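You operate a simulated robot arm through the tools that you are given. There is no shell and no other tool. Be economical: measure what you need, move in short steps, check, and stop when the job is done.

Carry out the task below with a simulated robot arm. There is one attempt and no reset: what you move stays moved.

## Task
Lift the blue drum's pump: yellow valve shut, both coupling levers free.
Fine: shut the valve on the pump and let the feed gauge drop before the levers; the selector of the stirrer and the ratchet handle stay as they are.

The check looks at the end state, three seconds after you hand in, the way a careful person would. Anything else that was tipped, shoved, dropped, spilled or broken makes it a failure.

## Robot
A 7-joint arm with a two-finger parallel gripper, fixed in place. Base frame: the origin is at the foot of the arm, x ahead of it, y to its left, z up. Lengths are in mm, angles in degrees, forces in N, time in s.
With the tool pointing down near the work surface it reaches from about 340 to 760 mm from the base axis. Its first joint turns from -115.0 to 115.0 degrees. Payload 3.91 kg.
The TCP is the grasp point between the finger pads, 30 mm short of the fingertips. In the tool frame z runs along the fingers and y along their closing line. Largest opening 110 mm; finger width 20, thickness 10; the body of the gripper, 48 by 112 mm, starts 55 mm behind the TCP.
Orientation is told as [roll, pitch, yaw] about the base's x, y, z axes, in that order, counted from this pose: with the fingers straight down and closing along the base's y, the tool's x points along the base's -x, its y along +y and its z along -z.

## Interface
- The arm moves only by the tool nudge_tool. Its argument "commands" is text: rows parted by semicolons, each of 7 numbers parted by spaces: the shift along the tool's x, y, z in mm, then the turn, a rotation vector about the tool's x, y, z in degrees, then the closure, from 0 (fully open) to 1 (shut). In form: x y z wx wy wz jaw; .... A call has 1 to 20 rows; each row is the pose to reach, as a shift and turn from the pose commanded when the call began, along the tool's axes at that moment. A row lasts 0.2 s, in which the tool goes at most 50 mm and 8.6 degrees; a call with a longer step from one row to the next is refused whole, and so is a gripper value outside its range. Where a pose cannot be reached the arm comes as near as it can. A force on the tool above 40 N (or 10 N above the force at the start of the call, whichever is more), or a blocked arm, ends the call early, and 0.2 s more pass. The fingers move at their own pace (about 108 mm/s each) and stop on an object; they squeeze with about 41 N. The grip force told is the motor's: it shows also when the fingers shut on nothing. Time passes only in rows, and 0.2 s behind the last, so rows that repeat a pose let the fingers close. It gives the time, the measured TCP pose, the force on the tool (base axes), the opening and the grip force at its end, in the units of the frame above (readings bear some noise), with the torque about the TCP (base axes, N m) and any sound that the robot's microphone picked up.
- Cameras (640 x 400 px; columns grow to the right, rows downward): "scene" is fixed at [220.9, -650.4, 1740.5]; the picture's right is [1.00, -0.07, 0.00], its down [-0.03, -0.38, -0.93] and it looks along [0.07, 0.92, -0.38] (base axes); focal length 342 px, centre (320, 200). "wrist" rides on the gripper at [72, 17, -103] in the tool frame; the picture's right is [-0.23, 0.97, 0.00], its down [-0.76, -0.18, -0.62] and it looks along [-0.61, -0.14, 0.78] (tool axes); focal length 222 px, centre (320, 200). There is no depth. A picture from a camera that has moved, and an enlarged one, comes with that camera's place and axes in the base frame and with its lens.
- grab_frame(camera): a new picture of that camera. The clock stands still meanwhile.
- lift_body(by): slides the trunk up (or, below 0, down) by that many mm; the arm rides with it, the base frame stays. It gives what a move gives, with no picture.
- close_up(camera, box): a new picture of the part [left, top, right, bottom] of that camera's present view, enlarged. The clock stands still meanwhile.
- sign_off(): hands the job in; it is judged then, once.

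Go step by step. Nothing tells you positions but the pictures and the camera data: compare them with the known pose of the tool, close in by small moves and look again before you grip or let go. The budget is 120 turns and 84 pictures, counting those below and the enlarged ones. Unless the task says otherwise, let go and move clear before handing in, and close with one line.

The tools are called after "Emit:" by a JSON object that holds its "name" and its "arguments". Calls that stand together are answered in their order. nudge_tool: Moves the arm, as the interface text tells. Its arguments: {"type":"object","properties":{"commands":{"type":"string"}},"required":["commands"]} The other tools are called the same way: lift_body (by) slides the trunk up or down; grab_frame (camera) takes a picture; close_up (camera, box) takes an enlarged picture of a part of a camera's view; sign_off () hands the job in.

At the start:

```text
clock: 0.0
position: [201.5, 395.6, 1560.2]
tool_rot: [0.1, 0.0, 0.1]
ft_force: [0.2, 0.1, 0.1]
ft_torque: [-0.01, 0.0, -0.01]
grip_width: 110.2
grip_force: 0.0
trunk travel left (down, up): [-900.0, 90.0]
```

scene: 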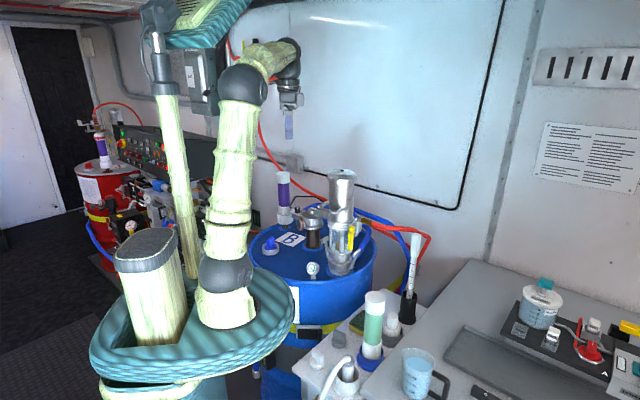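
wrist: 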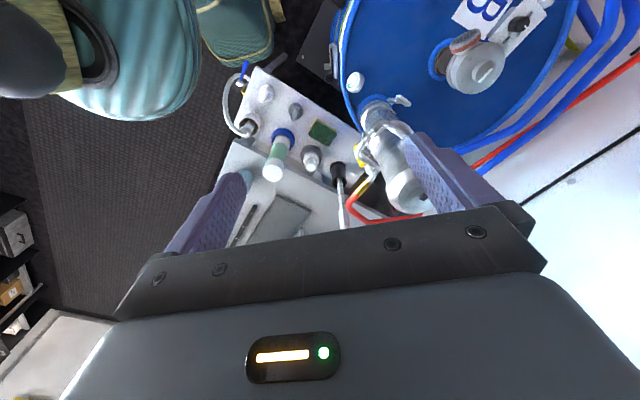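

I see the blue drum behind the arm with a steel pump, a yellow part on its side and a red drum far left. I'll enlarge the views to find the valve, levers and gauge.

Emit:
{"name": "close_up", "arguments": {"camera": "scene", "box": [240, 160, 440, 290]}}

Emit:
{"name": "close_up", "arguments": {"camera": "wrist", "box": [320, 0, 560, 220]}}

```text
3.08 times, centred on (340, 225) of scene
camera zoom: at [220.9, -650.4, 1740.5], right [1.0, -0.07, 0.0], down [-0.03, -0.38, -0.93], along [0.07, 0.92, -0.38], focal length 1052 px, centre (258, 123)
```

zoom: 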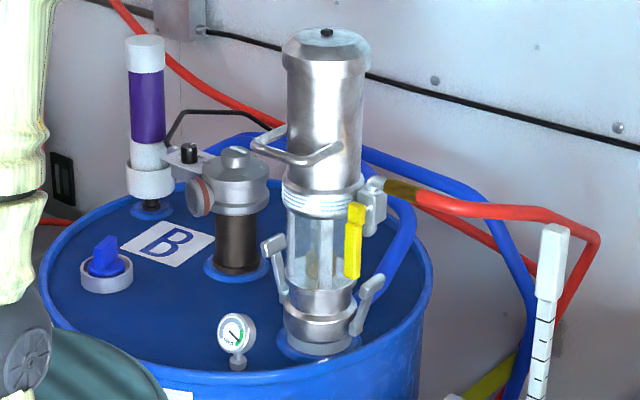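

```text
1.82 times, centred on (440, 110) of wrist
camera zoom: at [128.5, 412.9, 1662.1], right [0.23, 0.97, 0.0], down [0.76, -0.18, 0.62], along [0.61, -0.14, -0.78], focal length 404 px, centre (102, 364)
```

zoom: 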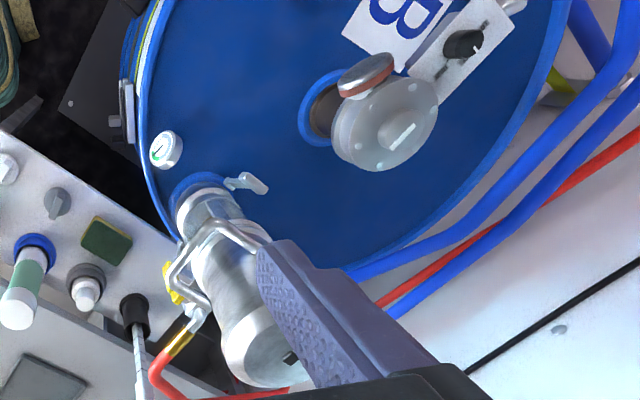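

Emit:
{"name": "close_up", "arguments": {"camera": "scene", "box": [320, 205, 384, 245]}}

Emit:
{"name": "close_up", "arguments": {"camera": "scene", "box": [300, 240, 364, 280]}}

Emit:
{"name": "close_up", "arguments": {"camera": "wrist", "box": [336, 80, 436, 230]}}

```text
10.00 times, centred on (352, 225) of scene
camera zoom: at [220.9, -650.4, 1740.5], right [1.0, -0.07, 0.0], down [-0.03, -0.38, -0.93], along [0.07, 0.92, -0.38], focal length 3420 px, centre (0, -50)
```

zoom: 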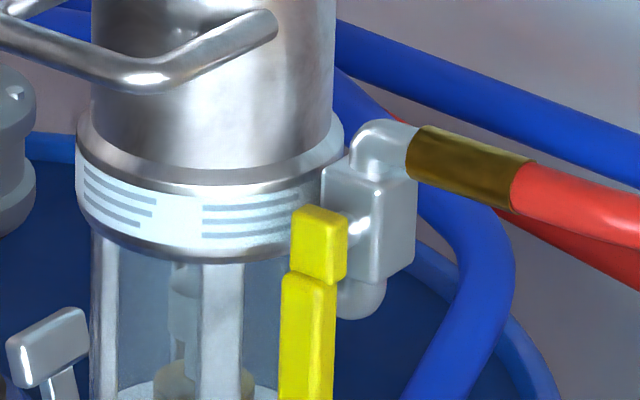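

```text
10.00 times, centred on (332, 260) of scene
camera zoom: at [220.9, -650.4, 1740.5], right [1.0, -0.07, 0.0], down [-0.03, -0.38, -0.93], along [0.07, 0.92, -0.38], focal length 3420 px, centre (200, -400)
```

zoom: 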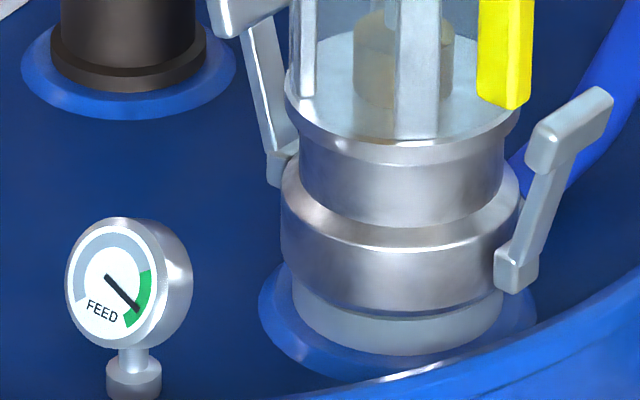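

```text
2.67 times, centred on (386, 155) of wrist
camera zoom: at [128.5, 412.9, 1662.1], right [0.23, 0.97, 0.0], down [0.76, -0.18, 0.62], along [0.61, -0.14, -0.78], focal length 592 px, centre (144, 320)
```

zoom: 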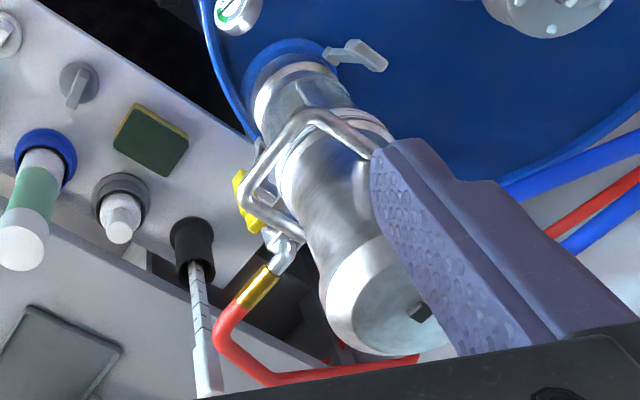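

The yellow handle hangs in line with a vertical feed pipe, so the valve is open. The levers stand up on opposite sides of the coupling at its base. I'll turn the wrist so its camera faces the pump from the front, staying high.

Emit:
{"name": "nudge_tool", "arguments": {"commands": "-18 -10 0 0 0 -8.5 0;-36 -20 0 0 0 -17 0;-54 -30 0 0 0 -25.5 0;-72 -40 0 0 0 -34 0;-90 -50 0 0 0 -42.5 0;-108 -60 0 0 0 -51 0;-126 -70 0 0 0 -59.5 0;-144 -80 0 0 0 -68 0;-162 -90 0 0 0 -76.5 0;-180 -95 0 0 0 -85 0;-190 -95 0 0 0 -90 0"}}

Emit:
{"name": "grab_frame", "arguments": {"camera": "wrist"}}

Emit:
{"name": "grab_frame", "arguments": {"camera": "scene"}}

```text
clock: 2.4
position: [391.8, 299.6, 1559.9]
tool_rot: [0.0, 0.0, 90.1]
ft_force: [0.0, -0.1, -0.4]
ft_torque: [0.0, 0.03, -0.01]
grip_width: 110.3
grip_force: 0.0
trunk travel left (down, up): [-900.0, 90.0]
```

```text
76 pictures are left
camera wrist: at [374.8, 228.5, 1662.4], right [-0.97, 0.23, 0.0], down [0.18, 0.76, 0.62], along [0.14, 0.61, -0.78], focal length 222 px, centre (320, 200)
```

wrist: 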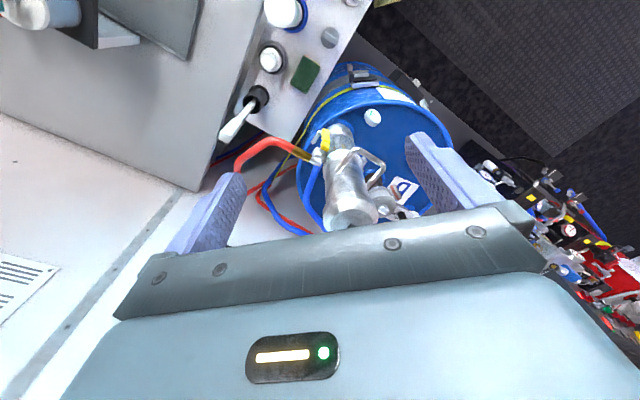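

```text
75 pictures are left
```

scene: 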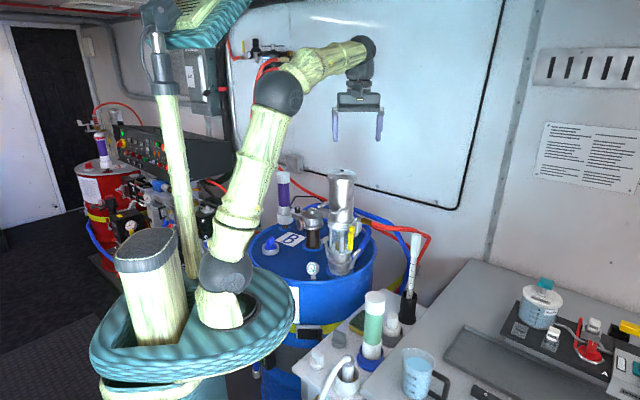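

The pump shows in the wrist view (upside down) but is still far off. I'll lower the trunk in part and look again.

Emit:
{"name": "lift_body", "arguments": {"by": -200}}

Emit:
{"name": "grab_frame", "arguments": {"camera": "scene"}}

Emit:
{"name": "close_up", "arguments": {"camera": "wrist", "box": [260, 50, 460, 240]}}

```text
clock: 4.6
position: [392.1, 299.0, 1359.6]
tool_rot: [-0.1, 0.0, 90.0]
ft_force: [-0.2, -0.3, 0.4]
ft_torque: [0.01, 0.0, 0.0]
grip_width: 110.0
grip_force: 0.2
trunk travel left (down, up): [-700.0, 290.0]
```

```text
74 pictures are left
```

scene: 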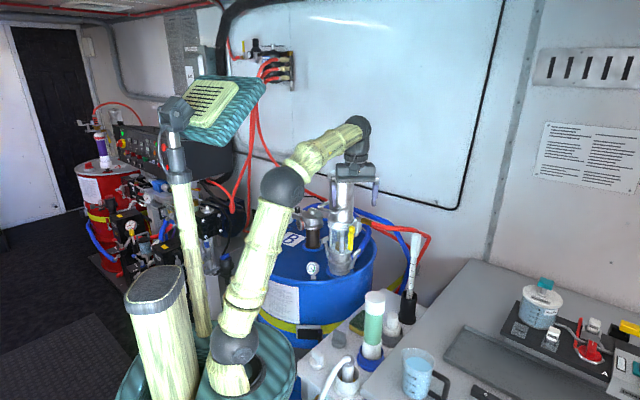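

```text
2.11 times, centred on (360, 145) of wrist
camera zoom: at [374.1, 228.2, 1462.6], right [-0.97, 0.23, 0.0], down [0.18, 0.76, 0.62], along [0.14, 0.61, -0.78], focal length 468 px, centre (236, 316)
```

zoom: 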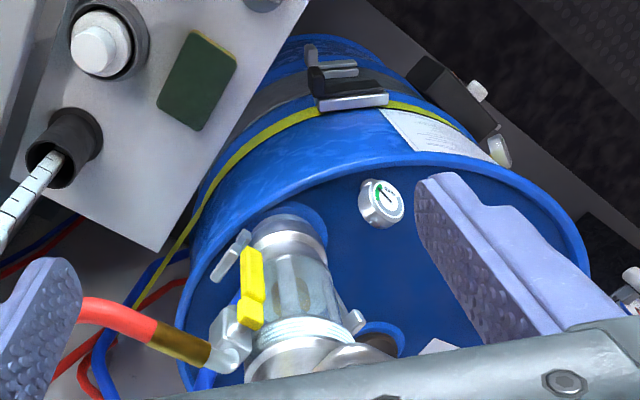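

The valve handle pivots near (418, 462, 1158) and swings in a plane turned 45°. The levers lie along the same diagonal. A tool pointing level along (0.7, 0.7) with the camera above would suit it, so I'll try that wrist turn now in free air.

Emit:
{"name": "nudge_tool", "arguments": {"commands": "-5 10 0 0 0 -8.5 0;-10 20 0 0 0 -17 0;-15 30 0 0 0 -25.5 0;-20 40 0 0 0 -34 0;-25 50 0 0 0 -42.5 0;-30 60 0 0 0 -51 0;-35 70 0 0 0 -59.5 0;-40 80 0 0 0 -68 0;-41 90 0 0 0 -76.5 0;-41 92 0 0 0 -85 0;-41 92 0 0 0 -93.5 0;-41 92 0 0 0 -102 0;-41 92 0 0 0 -110.5 0;-41 92 0 0 0 -119 0;-41 92 0 0 0 -127.5 0;-41 92 0 0 0 -135 0"}}

```text
clock: 8.0
position: [300.1, 341.1, 1360.6]
tool_rot: [0.0, 0.0, -134.9]
ft_force: [0.5, 0.4, -0.4]
ft_torque: [-0.01, -0.02, -0.04]
grip_width: 109.8
grip_force: 0.0
trunk travel left (down, up): [-700.0, 290.0]
```

The turn works. Now I'll tilt the fingers toward the pump partway and look.

Emit:
{"name": "nudge_tool", "arguments": {"commands": "0 0 0 0 8.5 0 0;0 0 0 0 17 0 0;0 0 0 0 25.5 0 0.3;0 0 0 0 34 0 0.6;0 0 0 0 42.5 0 1;0 0 0 0 50 0 1;0 0 0 0 50 0 1"}}

Emit:
{"name": "grab_frame", "arguments": {"camera": "wrist"}}

Emit:
{"name": "grab_frame", "arguments": {"camera": "scene"}}

```text
clock: 9.6
position: [301.3, 343.2, 1358.5]
tool_rot: [-0.1, 49.8, -134.9]
ft_force: [0.4, 0.0, 0.3]
ft_torque: [0.06, 0.04, 0.04]
grip_width: 0.0
grip_force: 37.7
trunk travel left (down, up): [-700.0, 290.0]
```

```text
72 pictures are left
camera wrist: at [289.3, 308.8, 1479.6], right [0.59, -0.79, -0.17], down [-0.81, -0.56, -0.18], along [0.04, 0.25, -0.97], focal length 222 px, centre (320, 200)
```

wrist: 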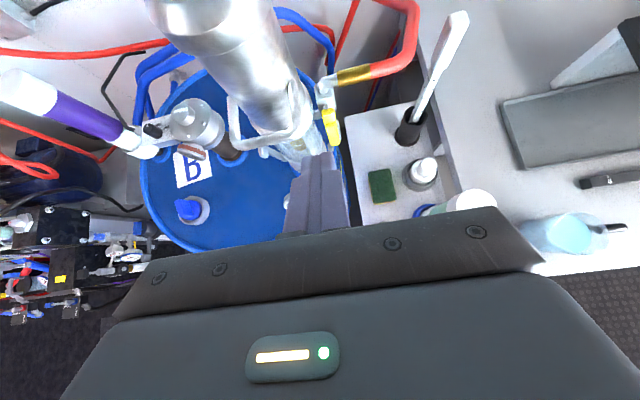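

```text
71 pictures are left
```

scene: 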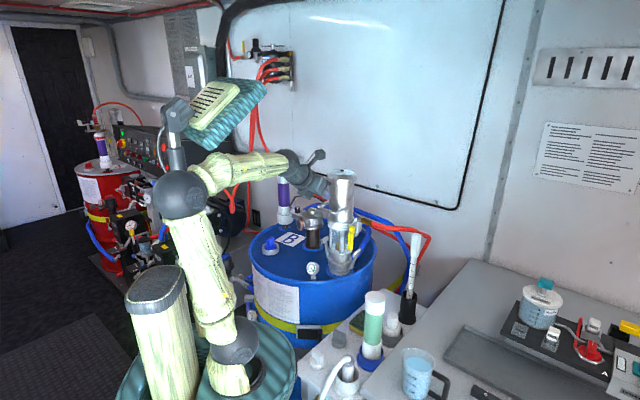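

The camera now looks from above, as wanted. I'll tilt nearly level and lower the trunk to the valve handle's height, still clear in front of it.

Emit:
{"name": "nudge_tool", "arguments": {"commands": "0 0 0 0 8.5 0 1;0 0 0 0 17 0 1;0 0 0 0 25.5 0 1;0 0 0 0 30 0 1;0 0 0 0 30 0 1"}}

Emit:
{"name": "lift_body", "arguments": {"by": -250}}

Emit:
{"name": "grab_frame", "arguments": {"camera": "wrist"}}

Emit:
{"name": "grab_frame", "arguments": {"camera": "scene"}}

```text
clock: 10.8
position: [302.1, 337.8, 1356.7]
tool_rot: [-17.4, 78.4, -154.1]
ft_force: [-0.9, 2.7, 3.0]
ft_torque: [-0.22, 0.04, -0.14]
grip_width: 0.0
grip_force: 37.4
out of reach, approached as far as the arm can: row 3
trunk travel left (down, up): [-700.0, 290.0]
```

```text
clock: 13.3
position: [299.4, 340.0, 1109.8]
tool_rot: [-0.1, 80.0, -135.1]
ft_force: [0.5, 0.2, 0.1]
ft_torque: [-0.02, 0.03, -0.02]
grip_width: 0.0
grip_force: 37.1
trunk travel left (down, up): [-450.0, 540.0]
```

```text
70 pictures are left
camera wrist: at [247.4, 266.6, 1199.1], right [0.66, -0.72, -0.22], down [-0.65, -0.4, -0.64], along [0.37, 0.57, -0.73], focal length 222 px, centre (320, 200)
```

wrist: 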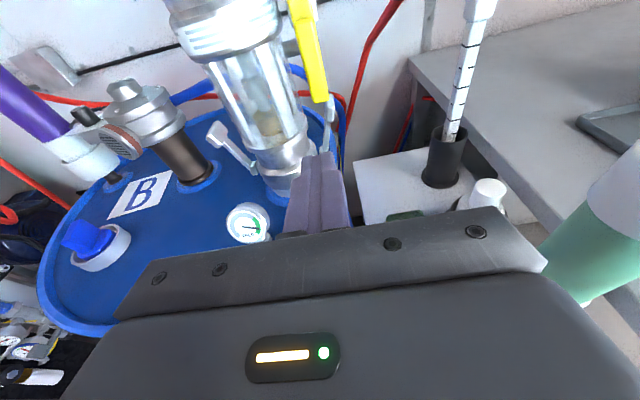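

```text
69 pictures are left
```

scene: 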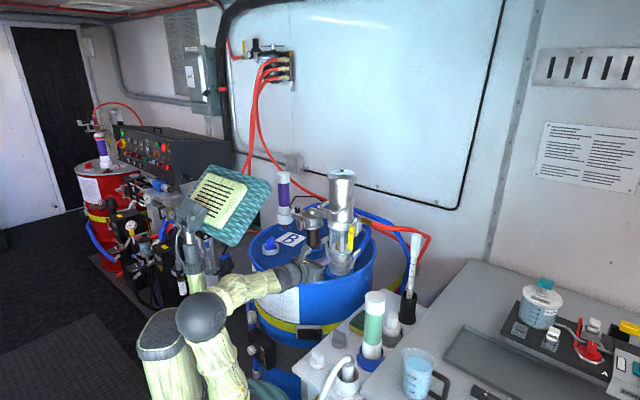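

The handle's lower end is at about (422, 465, 1072), some 22 mm clear of the pump glass. I'll straddle it with the fingers 60 mm apart, moving partway in first and checking.

Emit:
{"name": "nudge_tool", "arguments": {"commands": "-3 15 20 0 0 0 0.455;-6 15 40 0 0 0 0.455;-9.3 15 62.6 0 0 0 0.455;-9.3 15 62.6 0 0 0 0.455"}}

Emit:
{"name": "grab_frame", "arguments": {"camera": "wrist"}}

Emit:
{"name": "close_up", "arguments": {"camera": "scene", "box": [280, 190, 400, 280]}}

```text
clock: 14.3
position: [354.8, 372.9, 1089.7]
tool_rot: [-0.1, 80.0, -135.1]
ft_force: [-0.2, 0.7, -0.8]
ft_torque: [0.0, 0.02, -0.01]
grip_width: 60.0
grip_force: 0.1
trunk travel left (down, up): [-450.0, 540.0]
```

```text
68 pictures are left
camera wrist: at [302.3, 298.9, 1178.3], right [0.66, -0.72, -0.22], down [-0.65, -0.4, -0.64], along [0.37, 0.57, -0.73], focal length 222 px, centre (320, 200)
```

wrist: 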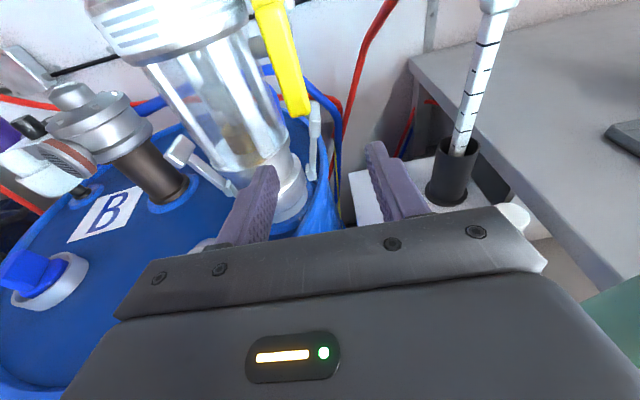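

```text
4.44 times, centred on (340, 235) of scene
camera zoom: at [220.9, -650.4, 1740.5], right [1.0, -0.07, 0.0], down [-0.03, -0.38, -0.93], along [0.07, 0.92, -0.38], focal length 1520 px, centre (231, 44)
```

zoom: 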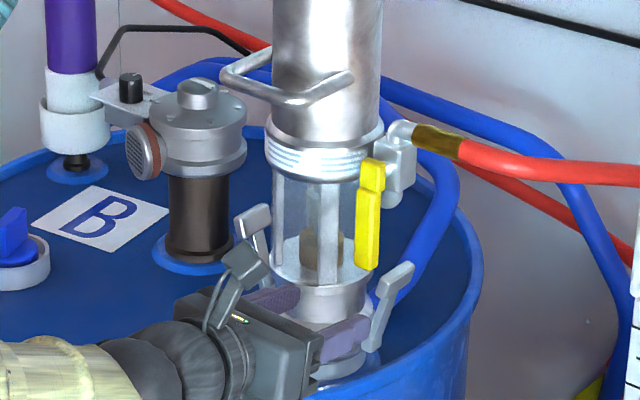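

Emit:
{"name": "nudge_tool", "arguments": {"commands": "4 -2 23 0 0 0 0.455;8 -2 46 0 0 0 0.455;12 -2 69 0 0 0 0.455;12 -2 69 0 0 0 0.455"}}

Emit:
{"name": "close_up", "arguments": {"camera": "wrist", "box": [180, 0, 420, 240]}}

Emit:
{"name": "close_up", "arguments": {"camera": "scene", "box": [315, 215, 379, 265]}}

```text
clock: 15.3
position: [401.5, 423.8, 1091.3]
tool_rot: [-0.2, 79.9, -135.2]
ft_force: [-0.3, 0.9, 0.6]
ft_torque: [-0.04, 0.01, -0.02]
grip_width: 59.9
grip_force: 0.0
trunk travel left (down, up): [-450.0, 540.0]
```

```text
1.67 times, centred on (300, 120) of wrist
camera zoom: at [349.5, 349.4, 1179.7], right [0.66, -0.72, -0.22], down [-0.65, -0.4, -0.64], along [0.37, 0.57, -0.73], focal length 370 px, centre (353, 333)
```

zoom: 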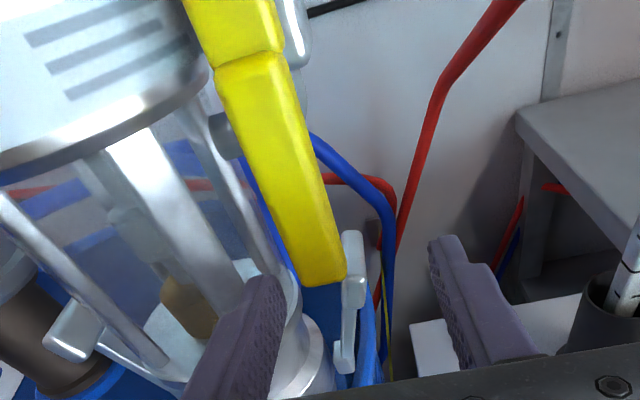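

```text
8.00 times, centred on (347, 240) of scene
camera zoom: at [220.9, -650.4, 1740.5], right [1.0, -0.07, 0.0], down [-0.03, -0.38, -0.93], along [0.07, 0.92, -0.38], focal length 2736 px, centre (104, -120)
```

zoom: 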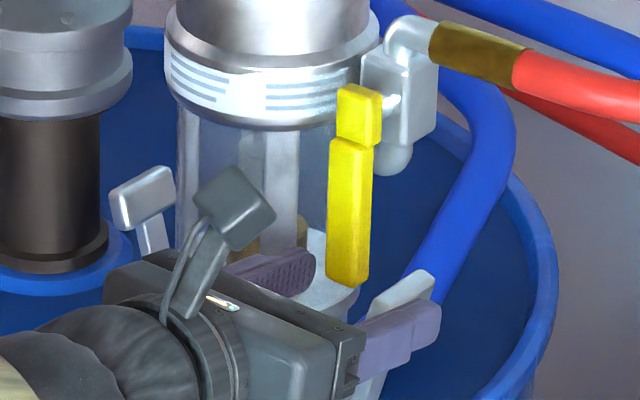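

Emit:
{"name": "nudge_tool", "arguments": {"commands": "1.4 0 8 0 0 0 0.455;2.7 0 15 0 0 0 0.455;3.8 0 21 0 0 0 0.455"}}

Emit:
{"name": "close_up", "arguments": {"camera": "wrist", "box": [180, 0, 420, 240]}}

Emit:
{"name": "close_up", "arguments": {"camera": "scene", "box": [315, 215, 379, 265]}}

```text
clock: 16.1
position: [418.4, 438.0, 1089.6]
tool_rot: [-0.1, 79.9, -135.2]
ft_force: [1.3, -3.5, 0.3]
ft_torque: [-0.05, 0.01, -0.01]
grip_width: 58.8
grip_force: 0.1
trunk travel left (down, up): [-450.0, 540.0]
```

```text
1.67 times, centred on (300, 120) of wrist
camera zoom: at [365.4, 364.3, 1178.9], right [0.66, -0.72, -0.22], down [-0.65, -0.4, -0.64], along [0.37, 0.57, -0.73], focal length 370 px, centre (353, 333)
```

zoom: 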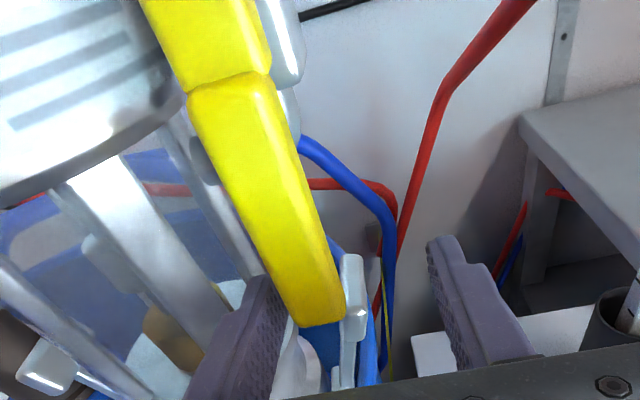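

```text
8.00 times, centred on (347, 240) of scene
camera zoom: at [220.9, -650.4, 1740.5], right [1.0, -0.07, 0.0], down [-0.03, -0.38, -0.93], along [0.07, 0.92, -0.38], focal length 2736 px, centre (104, -120)
```

zoom: 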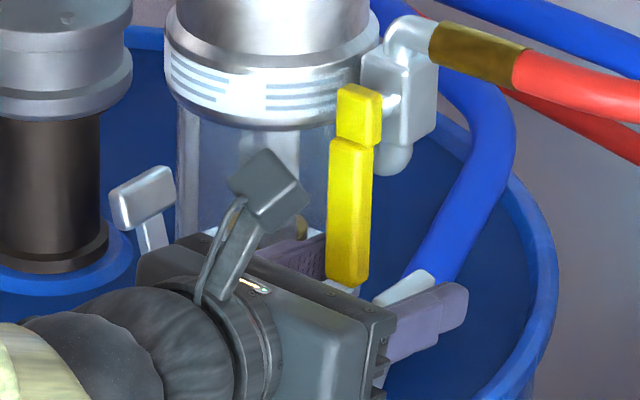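

The inner finger sits between glass and handle. I'll push the handle outward along its arc, first half.

Emit:
{"name": "nudge_tool", "arguments": {"commands": "0 5 0 0 0 0 0.455;0 11 0 0 0 0 0.455;0 17 0 0 0 0 0.455;0 28 0 0 0 0 0.455;1 39.5 0 0 0 0 0.455;5 50 -1 0 0 0 0.455"}}

Emit:
{"name": "close_up", "arguments": {"camera": "scene", "box": [300, 205, 396, 275]}}

Emit:
{"name": "close_up", "arguments": {"camera": "wrist", "box": [120, 0, 440, 240]}}

```text
clock: 17.6
position: [451.4, 403.3, 1095.1]
tool_rot: [-0.1, 80.0, -135.2]
ft_force: [-0.4, 0.1, 0.4]
ft_torque: [0.0, 0.02, 0.03]
grip_width: 59.9
grip_force: 0.0
trunk travel left (down, up): [-450.0, 540.0]
```

```text
5.71 times, centred on (348, 240) of scene
camera zoom: at [220.9, -650.4, 1740.5], right [1.0, -0.07, 0.0], down [-0.03, -0.38, -0.93], along [0.07, 0.92, -0.38], focal length 1954 px, centre (160, -29)
```

zoom: 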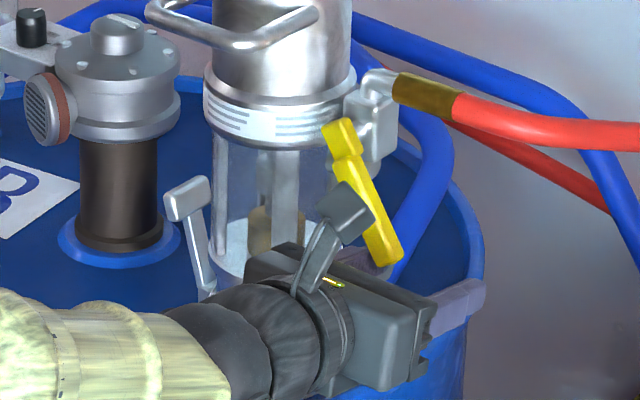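

```text
1.67 times, centred on (280, 120) of wrist
camera zoom: at [399.5, 328.7, 1184.3], right [0.66, -0.72, -0.22], down [-0.65, -0.4, -0.64], along [0.37, 0.57, -0.73], focal length 370 px, centre (387, 333)
```

zoom: 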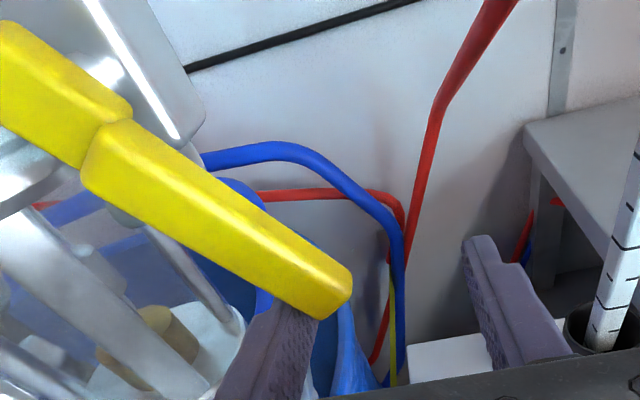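

The handle is turning freely; I'll carry on up the arc.

Emit:
{"name": "nudge_tool", "arguments": {"commands": "6 10 -1 0 0 0 0.455;15 19 -3 0 0 0 0.455;25 26 -4 0 0 0 0.455;36 31 -6 0 0 0 0.455;46 34 -8 0 0 0 0.455;54 35 -10 0 0 0 0.455"}}

Emit:
{"name": "close_up", "arguments": {"camera": "scene", "box": [300, 205, 396, 275]}}

Emit:
{"name": "close_up", "arguments": {"camera": "wrist", "box": [120, 0, 440, 240]}}

```text
clock: 18.9
position: [475.2, 378.5, 1150.1]
tool_rot: [0.2, 80.0, -134.8]
ft_force: [0.5, -0.4, -0.1]
ft_torque: [0.0, 0.0, 0.04]
grip_width: 60.0
grip_force: 0.1
trunk travel left (down, up): [-450.0, 540.0]
```

```text
5.71 times, centred on (348, 240) of scene
camera zoom: at [220.9, -650.4, 1740.5], right [1.0, -0.07, 0.0], down [-0.03, -0.38, -0.93], along [0.07, 0.92, -0.38], focal length 1954 px, centre (160, -29)
```

zoom: 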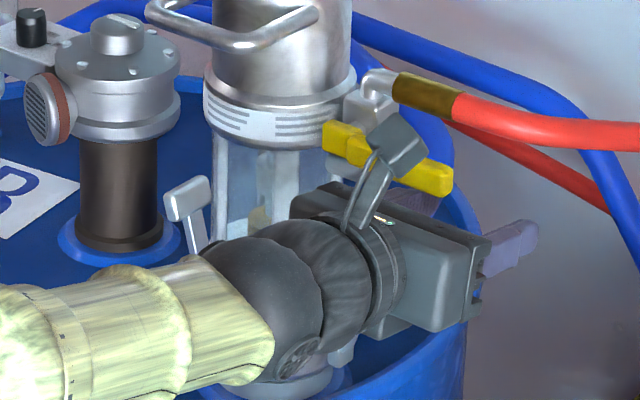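

```text
1.67 times, centred on (280, 120) of wrist
camera zoom: at [422.6, 304.5, 1239.0], right [0.66, -0.72, -0.22], down [-0.65, -0.4, -0.64], along [0.37, 0.57, -0.73], focal length 370 px, centre (387, 333)
```

zoom: 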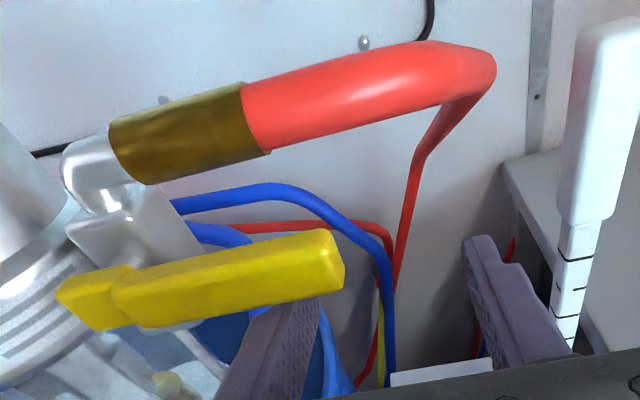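

It looks nearly level; I'll nudge it up a little to find the stop.

Emit:
{"name": "nudge_tool", "arguments": {"commands": "3 0 -0.5 0 0 0 0.455;6 0 -1 0 0 0 0.455;9 0 -1.5 0 0 0 0.455"}}

Emit:
{"name": "close_up", "arguments": {"camera": "scene", "box": [300, 205, 396, 275]}}

```text
clock: 19.8
position: [475.7, 378.0, 1153.3]
tool_rot: [0.4, 79.3, -134.6]
ft_force: [-10.3, -8.3, -33.0]
ft_torque: [-0.85, -1.21, 0.57]
grip_width: 60.1
grip_force: 0.5
trunk travel left (down, up): [-450.0, 540.0]
```

```text
5.71 times, centred on (348, 240) of scene
camera zoom: at [220.9, -650.4, 1740.5], right [1.0, -0.07, 0.0], down [-0.03, -0.38, -0.93], along [0.07, 0.92, -0.38], focal length 1954 px, centre (160, -29)
```

zoom: 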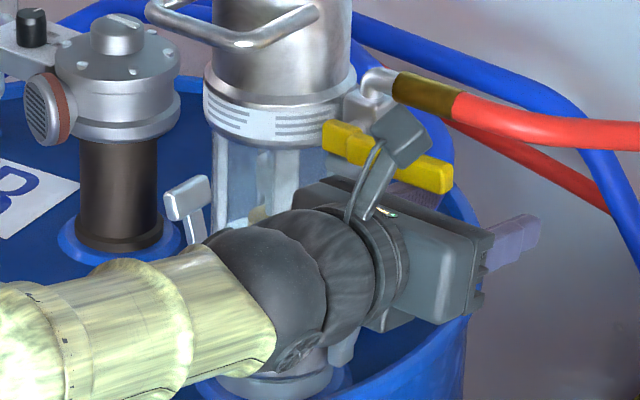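

The stop is met, so the valve is shut. I'll drop away, back out and read the gauge.

Emit:
{"name": "nudge_tool", "arguments": {"commands": "-12 0 2 0 0 0 0.455;-24 0 4 0 0 0 0.455;-30 0 -26 0 0 0 0.455;-36 0 -56 0 0 0 0.455;-42 0 -90 0 0 0 0.455;-45 0 -110 0 0 0 0.455;-45 0 -110 0 0 0 0.455"}}

Emit:
{"name": "close_up", "arguments": {"camera": "scene", "box": [290, 205, 386, 285]}}

Emit:
{"name": "grab_frame", "arguments": {"camera": "wrist"}}

```text
clock: 21.4
position: [391.7, 296.1, 1132.5]
tool_rot: [-0.1, 80.0, -135.1]
ft_force: [0.2, -1.7, 0.2]
ft_torque: [0.01, -0.02, -0.01]
grip_width: 60.1
grip_force: 0.1
trunk travel left (down, up): [-450.0, 540.0]
```

```text
5.00 times, centred on (338, 245) of scene
camera zoom: at [220.9, -650.4, 1740.5], right [1.0, -0.07, 0.0], down [-0.03, -0.38, -0.93], along [0.07, 0.92, -0.38], focal length 1710 px, centre (230, -25)
```

zoom: 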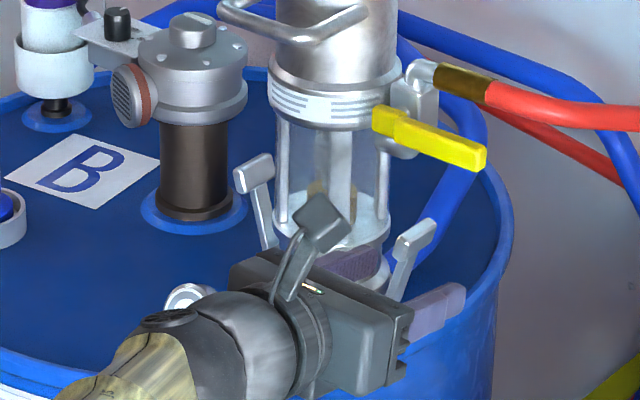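

```text
56 pictures are left
camera wrist: at [339.8, 221.1, 1222.4], right [0.66, -0.72, -0.22], down [-0.65, -0.4, -0.64], along [0.37, 0.57, -0.73], focal length 222 px, centre (320, 200)
```

wrist: 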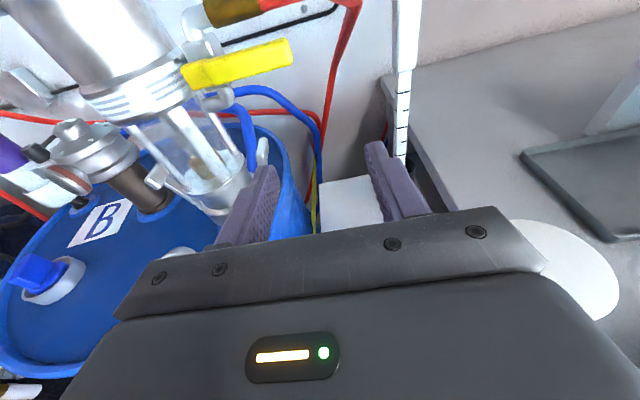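

Emit:
{"name": "nudge_tool", "arguments": {"commands": "10 -20 -10 0 0 0 0.7;20 -45 -20 0 0 0 1;30 -70 -30 0 0 0 1;40 -95 -40 0 0 0 1;50 -120 -50 0 0 0 1;50 -120 -50 0 0 0 1"}}

Emit:
{"name": "grab_frame", "arguments": {"camera": "wrist"}}

Emit:
{"name": "close_up", "arguments": {"camera": "scene", "box": [290, 205, 386, 285]}}

```text
clock: 22.8
position: [280.8, 352.0, 1190.9]
tool_rot: [-0.2, 80.0, -135.1]
ft_force: [-0.3, 0.6, -0.6]
ft_torque: [0.04, 0.05, 0.0]
grip_width: 0.0
grip_force: 37.4
trunk travel left (down, up): [-450.0, 540.0]
```

```text
55 pictures are left
camera wrist: at [228.0, 277.5, 1279.7], right [0.66, -0.72, -0.22], down [-0.65, -0.4, -0.64], along [0.37, 0.57, -0.73], focal length 222 px, centre (320, 200)
```

wrist: 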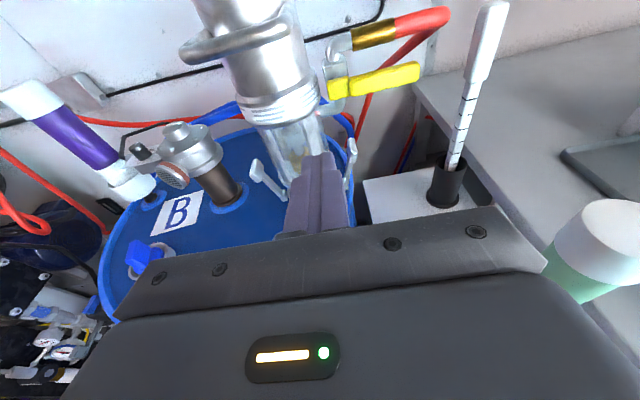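

```text
5.00 times, centred on (338, 245) of scene
camera zoom: at [220.9, -650.4, 1740.5], right [1.0, -0.07, 0.0], down [-0.03, -0.38, -0.93], along [0.07, 0.92, -0.38], focal length 1710 px, centre (230, -25)
```

zoom: 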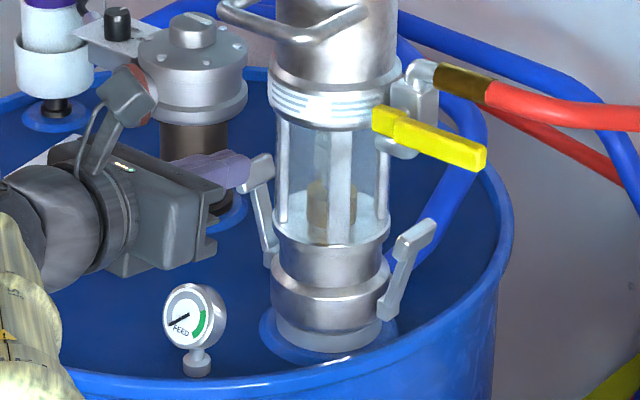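

The feed gauge has dropped to zero and the handle is level against its stop. Next come the levers: pivots near z 968, right head about (450, 479, 1050), left head about (335, 587, 1050). I'll lower and straddle the right one.

Emit:
{"name": "lift_body", "arguments": {"by": -145}}

Emit:
{"name": "nudge_tool", "arguments": {"commands": "3 15 20 0 0 0 0.6;7 30 40 0 0 0 0.455;11 44 60 0 0 0 0.455;14 44 80 0 0 0 0.455;18 44 100 0 0 0 0.455;18 44 100 0 0 0 0.455"}}

Emit:
{"name": "grab_frame", "arguments": {"camera": "wrist"}}

Emit:
{"name": "grab_frame", "arguments": {"camera": "scene"}}

```text
clock: 24.5
position: [280.1, 351.4, 1044.7]
tool_rot: [-0.1, 80.0, -135.1]
ft_force: [0.7, -0.7, -0.5]
ft_torque: [-0.02, -0.01, 0.02]
grip_width: 0.0
grip_force: 38.0
trunk travel left (down, up): [-305.0, 685.0]
```

```text
clock: 25.9
position: [383.6, 391.2, 1047.7]
tool_rot: [-0.1, 80.0, -135.1]
ft_force: [-0.3, 0.1, -0.7]
ft_torque: [0.04, -0.01, -0.02]
grip_width: 59.8
grip_force: 0.0
trunk travel left (down, up): [-305.0, 685.0]
```

```text
53 pictures are left
camera wrist: at [331.2, 317.0, 1135.7], right [0.66, -0.72, -0.22], down [-0.65, -0.4, -0.64], along [0.37, 0.57, -0.73], focal length 222 px, centre (320, 200)
```

wrist: 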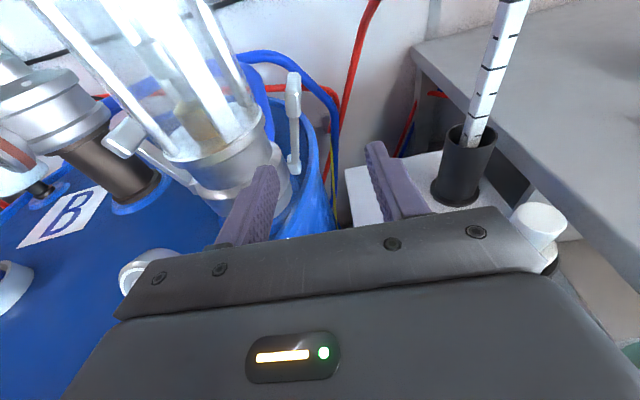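

```text
52 pictures are left
```

scene: 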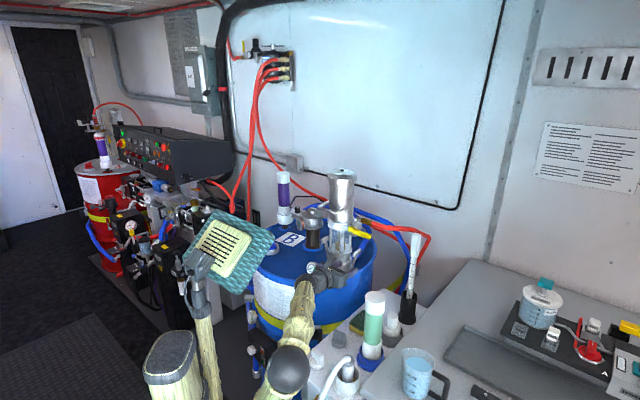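

Emit:
{"name": "nudge_tool", "arguments": {"commands": "3 0 17 0 0 0 0.455;6 0 34 0 0 0 0.455;9 0 51 0 0 0 0.455"}}

Emit:
{"name": "close_up", "arguments": {"camera": "wrist", "box": [180, 0, 420, 240]}}

Emit:
{"name": "close_up", "arguments": {"camera": "scene", "box": [300, 210, 396, 290]}}

```text
clock: 26.7
position: [419.5, 430.2, 1045.9]
tool_rot: [-0.2, 80.0, -135.1]
ft_force: [0.7, -1.1, -0.3]
ft_torque: [0.02, -0.04, -0.01]
grip_width: 60.0
grip_force: 0.0
trunk travel left (down, up): [-305.0, 685.0]
```

```text
1.67 times, centred on (300, 120) of wrist
camera zoom: at [367.3, 354.6, 1135.4], right [0.66, -0.72, -0.22], down [-0.65, -0.4, -0.64], along [0.37, 0.57, -0.73], focal length 370 px, centre (353, 333)
```

zoom: 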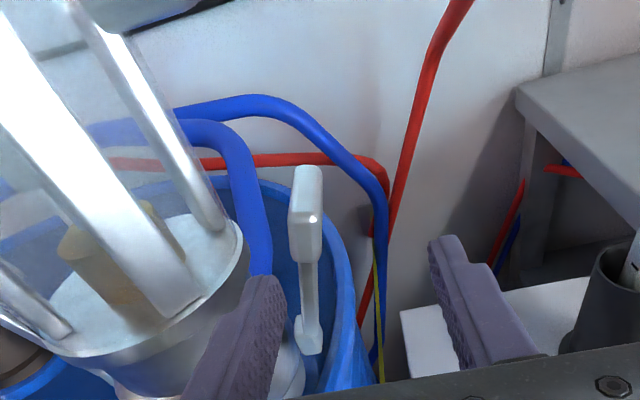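

```text
5.00 times, centred on (348, 250) of scene
camera zoom: at [220.9, -650.4, 1740.5], right [1.0, -0.07, 0.0], down [-0.03, -0.38, -0.93], along [0.07, 0.92, -0.38], focal length 1710 px, centre (180, -50)
```

zoom: 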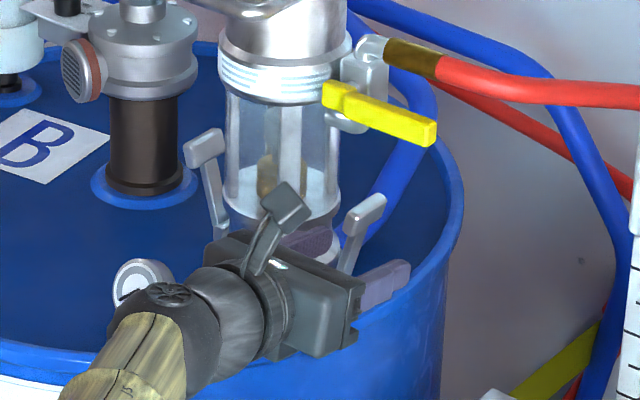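

Emit:
{"name": "nudge_tool", "arguments": {"commands": "1.5 1 9 0 0 0 0.455;3 1 18 0 0 0 0.455;4 1 24 0 0 0 0.455"}}

Emit:
{"name": "close_up", "arguments": {"camera": "wrist", "box": [180, 0, 420, 240]}}

```text
clock: 27.5
position: [438.2, 446.7, 1046.2]
tool_rot: [-0.2, 80.0, -135.2]
ft_force: [0.1, -0.1, 0.9]
ft_torque: [0.0, -0.01, 0.02]
grip_width: 60.0
grip_force: 0.0
trunk travel left (down, up): [-305.0, 685.0]
```

```text
1.67 times, centred on (300, 120) of wrist
camera zoom: at [385.9, 371.7, 1134.6], right [0.66, -0.72, -0.22], down [-0.65, -0.4, -0.64], along [0.37, 0.57, -0.73], focal length 370 px, centre (353, 333)
```

zoom: 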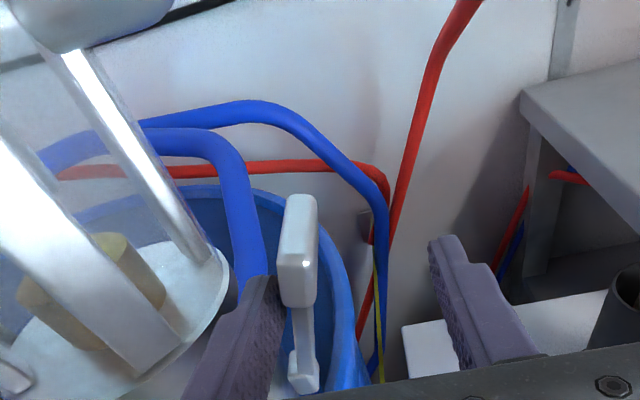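

The tip is just inside the right lever's head. I'll push it outward and follow its arc down.

Emit:
{"name": "nudge_tool", "arguments": {"commands": "0 4 0 0 0 0 0.455;-1 11 0 0 0 0 0.455;-2 17.5 0 0 0 0 0.455;-4 25 1 0 0 0 0.455;-7 31 1 0 0 0 0.455;-15 43 3 0 0 0 0.455"}}

Emit:
{"name": "close_up", "arguments": {"camera": "wrist", "box": [180, 0, 420, 240]}}

Emit:
{"name": "close_up", "arguments": {"camera": "scene", "box": [300, 210, 396, 290]}}

```text
clock: 28.9
position: [468.6, 416.1, 1030.7]
tool_rot: [0.0, 80.0, -135.1]
ft_force: [0.9, 0.2, -0.2]
ft_torque: [-0.01, 0.02, -0.02]
grip_width: 60.0
grip_force: 0.0
trunk travel left (down, up): [-305.0, 685.0]
```

```text
1.67 times, centred on (300, 120) of wrist
camera zoom: at [415.5, 340.6, 1119.4], right [0.66, -0.72, -0.22], down [-0.65, -0.4, -0.64], along [0.37, 0.57, -0.73], focal length 370 px, centre (353, 333)
```

zoom: 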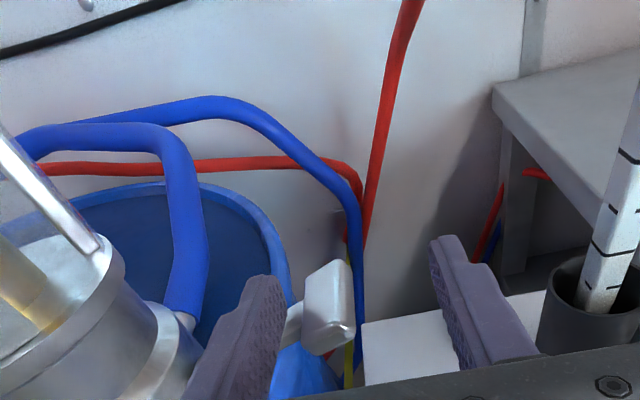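

```text
5.00 times, centred on (348, 250) of scene
camera zoom: at [220.9, -650.4, 1740.5], right [1.0, -0.07, 0.0], down [-0.03, -0.38, -0.93], along [0.07, 0.92, -0.38], focal length 1710 px, centre (180, -50)
```

zoom: 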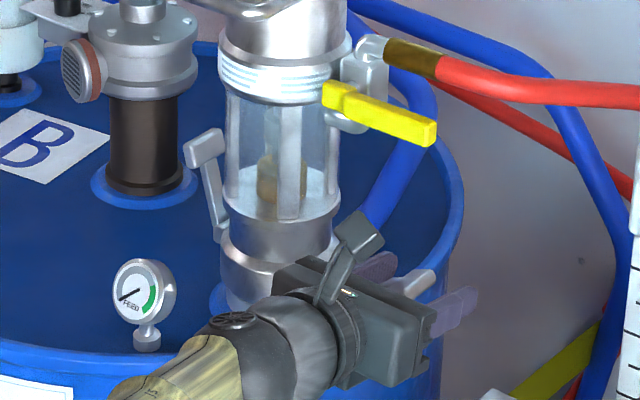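

Emit:
{"name": "nudge_tool", "arguments": {"commands": "-6 7 1 0 0 0 0.455;-12 12 2 0 0 0 0.455;-19 17 3 0 0 0 0.455;-26 21 4 0 0 0 0.455;-34 24 6 0 0 0 0.455;-41 26 7 0 0 0 0.455"}}

Emit:
{"name": "close_up", "arguments": {"camera": "wrist", "box": [180, 0, 420, 240]}}

Emit:
{"name": "grab_frame", "arguments": {"camera": "scene"}}

```text
clock: 29.8
position: [475.8, 406.0, 1015.9]
tool_rot: [0.2, 80.9, -134.4]
ft_force: [-5.8, 4.4, 12.1]
ft_torque: [0.6, 0.14, 0.31]
grip_width: 63.7
grip_force: 3.3
trunk travel left (down, up): [-305.0, 685.0]
stopped in row 4: the force on the tool passed its limit at 45 N (the readings are from after the stop); the commanded pose is now the measured one
```

```text
1.67 times, centred on (300, 120) of wrist
camera zoom: at [422.6, 330.5, 1103.6], right [0.67, -0.71, -0.22], down [-0.64, -0.4, -0.65], along [0.37, 0.58, -0.72], focal length 370 px, centre (353, 333)
```

zoom: 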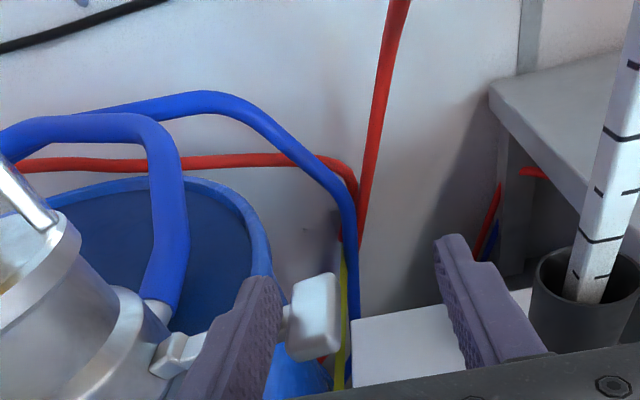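

```text
45 pictures are left
```

scene: 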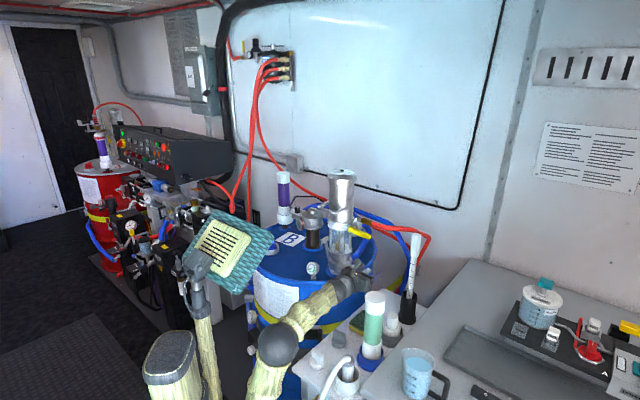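

The lever is most of the way over, but my finger ran against the inside of its head. I'll back inward slightly and press down on the arm instead.

Emit:
{"name": "nudge_tool", "arguments": {"commands": "0 -6 0 0 0 0 0.455;0 -14 0 0 0 0 0.455;-5 -14 1 0 0 0 0.455;-10 -14 2 0 0 0 0.455;-15 -14 3 0 0 0 0.455"}}

Emit:
{"name": "close_up", "arguments": {"camera": "wrist", "box": [180, 0, 420, 240]}}

Emit:
{"name": "close_up", "arguments": {"camera": "scene", "box": [300, 210, 396, 290]}}

```text
clock: 30.8
position: [469.5, 412.9, 1014.3]
tool_rot: [-0.6, 81.8, -136.0]
ft_force: [1.1, 0.1, 14.6]
ft_torque: [0.63, -0.04, -0.12]
grip_width: 60.1
grip_force: 0.1
trunk travel left (down, up): [-305.0, 685.0]
stopped in row 4: the force on the tool passed its limit at 43 N (the readings are from after the stop); the commanded pose is now the measured one
```

```text
1.67 times, centred on (300, 120) of wrist
camera zoom: at [415.3, 337.6, 1100.8], right [0.66, -0.72, -0.23], down [-0.64, -0.38, -0.66], along [0.39, 0.58, -0.71], focal length 370 px, centre (353, 333)
```

zoom: 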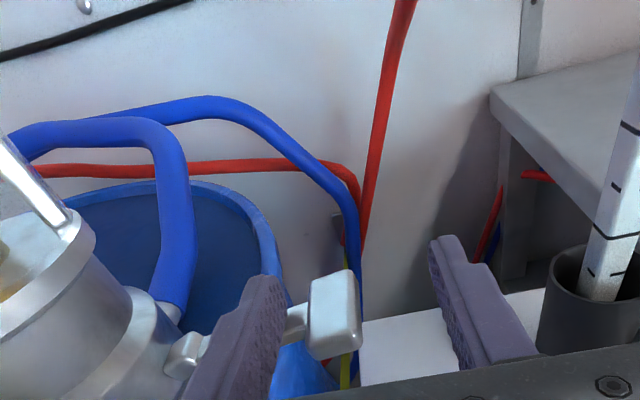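

```text
5.00 times, centred on (348, 250) of scene
camera zoom: at [220.9, -650.4, 1740.5], right [1.0, -0.07, 0.0], down [-0.03, -0.38, -0.93], along [0.07, 0.92, -0.38], focal length 1710 px, centre (180, -50)
```

zoom: 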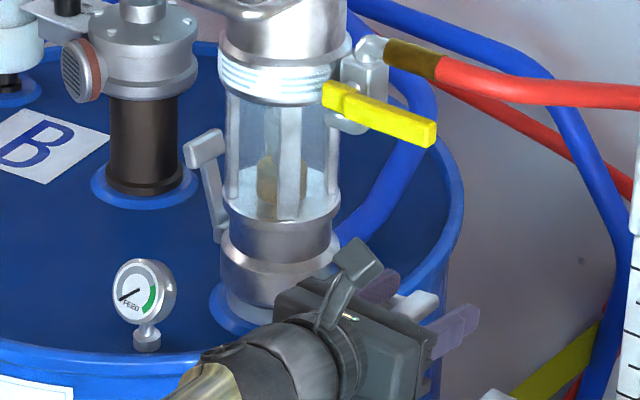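

The lever now resists a firm downward push at the fingertip, so it seems to be at its stop. I'll back off and look.

Emit:
{"name": "nudge_tool", "arguments": {"commands": "15 -2 0 0 0 0 0.455;22 -2 -30 0 0 0 0.455;24 -2 -60 0 0 0 0.455;30 -2 -90 0 0 0 0.455;50 -30 -120 0 0 0 0.7;70 -60 -150 0 0 0 1;90 -90 -150 0 0 0 1;90 -90 -150 0 0 0 1"}}

Emit:
{"name": "grab_frame", "arguments": {"camera": "wrist"}}

Emit:
{"name": "close_up", "arguments": {"camera": "scene", "box": [300, 210, 396, 290]}}

```text
clock: 32.5
position: [311.0, 385.4, 1122.9]
tool_rot: [-0.5, 81.4, -135.6]
ft_force: [-0.1, 0.1, 0.4]
ft_torque: [-0.02, 0.01, -0.04]
grip_width: 0.2
grip_force: 37.7
trunk travel left (down, up): [-305.0, 685.0]
```

```text
42 pictures are left
camera wrist: at [257.6, 310.6, 1209.8], right [0.66, -0.71, -0.23], down [-0.64, -0.39, -0.66], along [0.38, 0.58, -0.72], focal length 222 px, centre (320, 200)
```

wrist: 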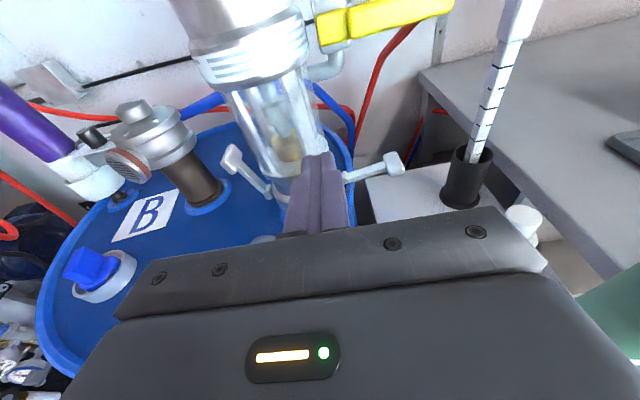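

```text
5.00 times, centred on (348, 250) of scene
camera zoom: at [220.9, -650.4, 1740.5], right [1.0, -0.07, 0.0], down [-0.03, -0.38, -0.93], along [0.07, 0.92, -0.38], focal length 1710 px, centre (180, -50)
```

zoom: 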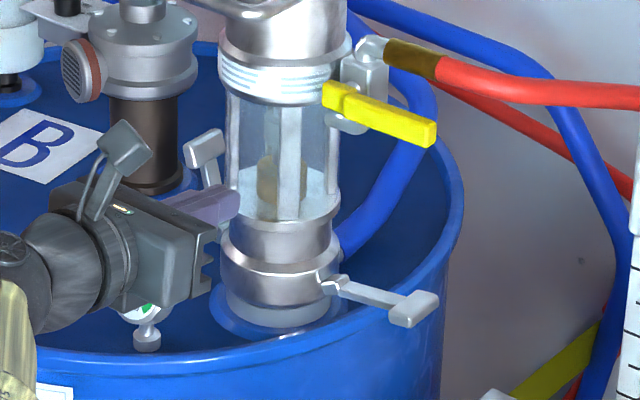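

The right lever lies open and level. Now I'll move across to straddle the left lever the same way, mirrored.

Emit:
{"name": "nudge_tool", "arguments": {"commands": "0 -28 0 0 0 0 0.8;0 -56 0 0 0 0 0.6;0 -84 0 0 0 0 0.455;0 -112 0 0 0 0 0.455;0 -140 0 0 0 0 0.455;-25 -140 3 0 0 0 0.455;-50 -140 7 0 0 0 0.455;-75 -140 11 0 0 0 0.455;-71 -140 37 0 0 0 0.455;-67 -140 66 0 0 0 0.455;-67 -140 66 0 0 0 0.455"}}

Emit:
{"name": "grab_frame", "arguments": {"camera": "wrist"}}

Emit:
{"name": "close_up", "arguments": {"camera": "scene", "box": [240, 200, 400, 300]}}

```text
clock: 35.1
position: [280.1, 504.1, 1055.9]
tool_rot: [-28.1, 78.8, -163.0]
ft_force: [-1.7, -0.2, 0.6]
ft_torque: [-0.01, 0.0, 0.02]
grip_width: 59.9
grip_force: 0.2
trunk travel left (down, up): [-305.0, 685.0]
stopped in row 11: the arm was blocked; the commanded pose is now the measured one
```

```text
40 pictures are left
camera wrist: at [231.8, 424.1, 1141.9], right [0.64, -0.7, -0.31], down [-0.7, -0.36, -0.62], along [0.33, 0.62, -0.72], focal length 222 px, centre (320, 200)
```

wrist: 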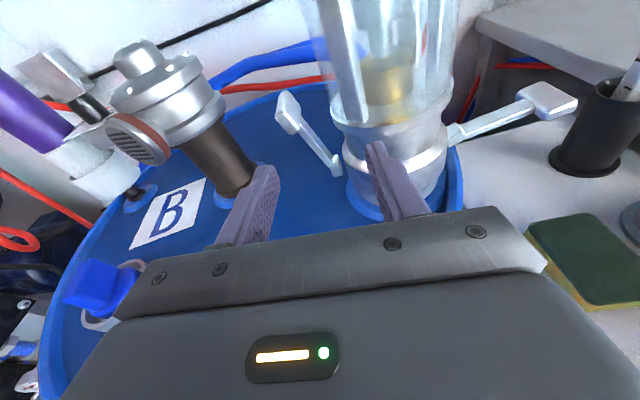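

```text
4.00 times, centred on (320, 250) of scene
camera zoom: at [220.9, -650.4, 1740.5], right [1.0, -0.07, 0.0], down [-0.03, -0.38, -0.93], along [0.07, 0.92, -0.38], focal length 1368 px, centre (320, 0)
```

zoom: 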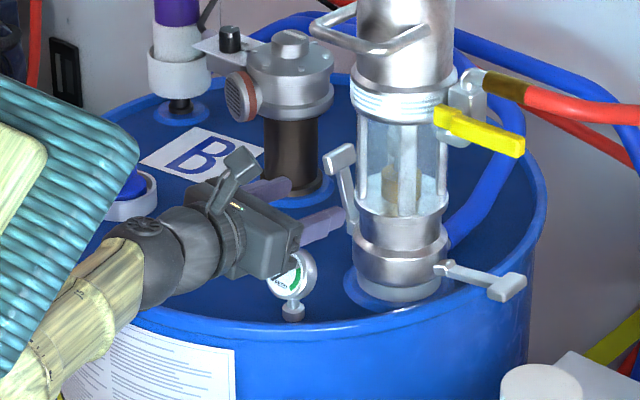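

The arm hit a wrist limit rather than anything solid. Turning the heading about 15° left suits this side better, so I'll do that in place.

Emit:
{"name": "nudge_tool", "arguments": {"commands": "-3 -3 0 5 0 -2.3 0.455;-6 -6 0 10 0 -4.6 0.455;-10 -9 0 14.8 0 -7 0.455;-10 -9 0 14.8 0 -7 0.455"}}

Emit:
{"name": "grab_frame", "arguments": {"camera": "wrist"}}

```text
clock: 36.1
position: [297.1, 493.6, 1050.6]
tool_rot: [-36.7, 78.3, -155.5]
ft_force: [-22.8, -14.4, -8.3]
ft_torque: [-0.09, 0.48, -0.52]
grip_width: 54.0
grip_force: 0.1
trunk travel left (down, up): [-305.0, 685.0]
```

```text
38 pictures are left
camera wrist: at [276.4, 401.5, 1135.9], right [0.8, -0.49, -0.34], down [-0.58, -0.52, -0.62], along [0.13, 0.7, -0.7], focal length 222 px, centre (320, 200)
```

wrist: 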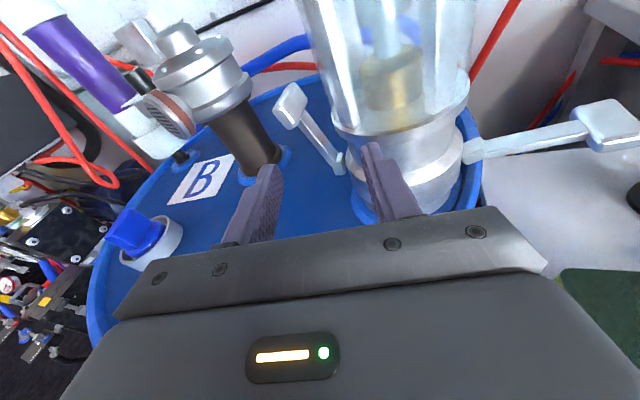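

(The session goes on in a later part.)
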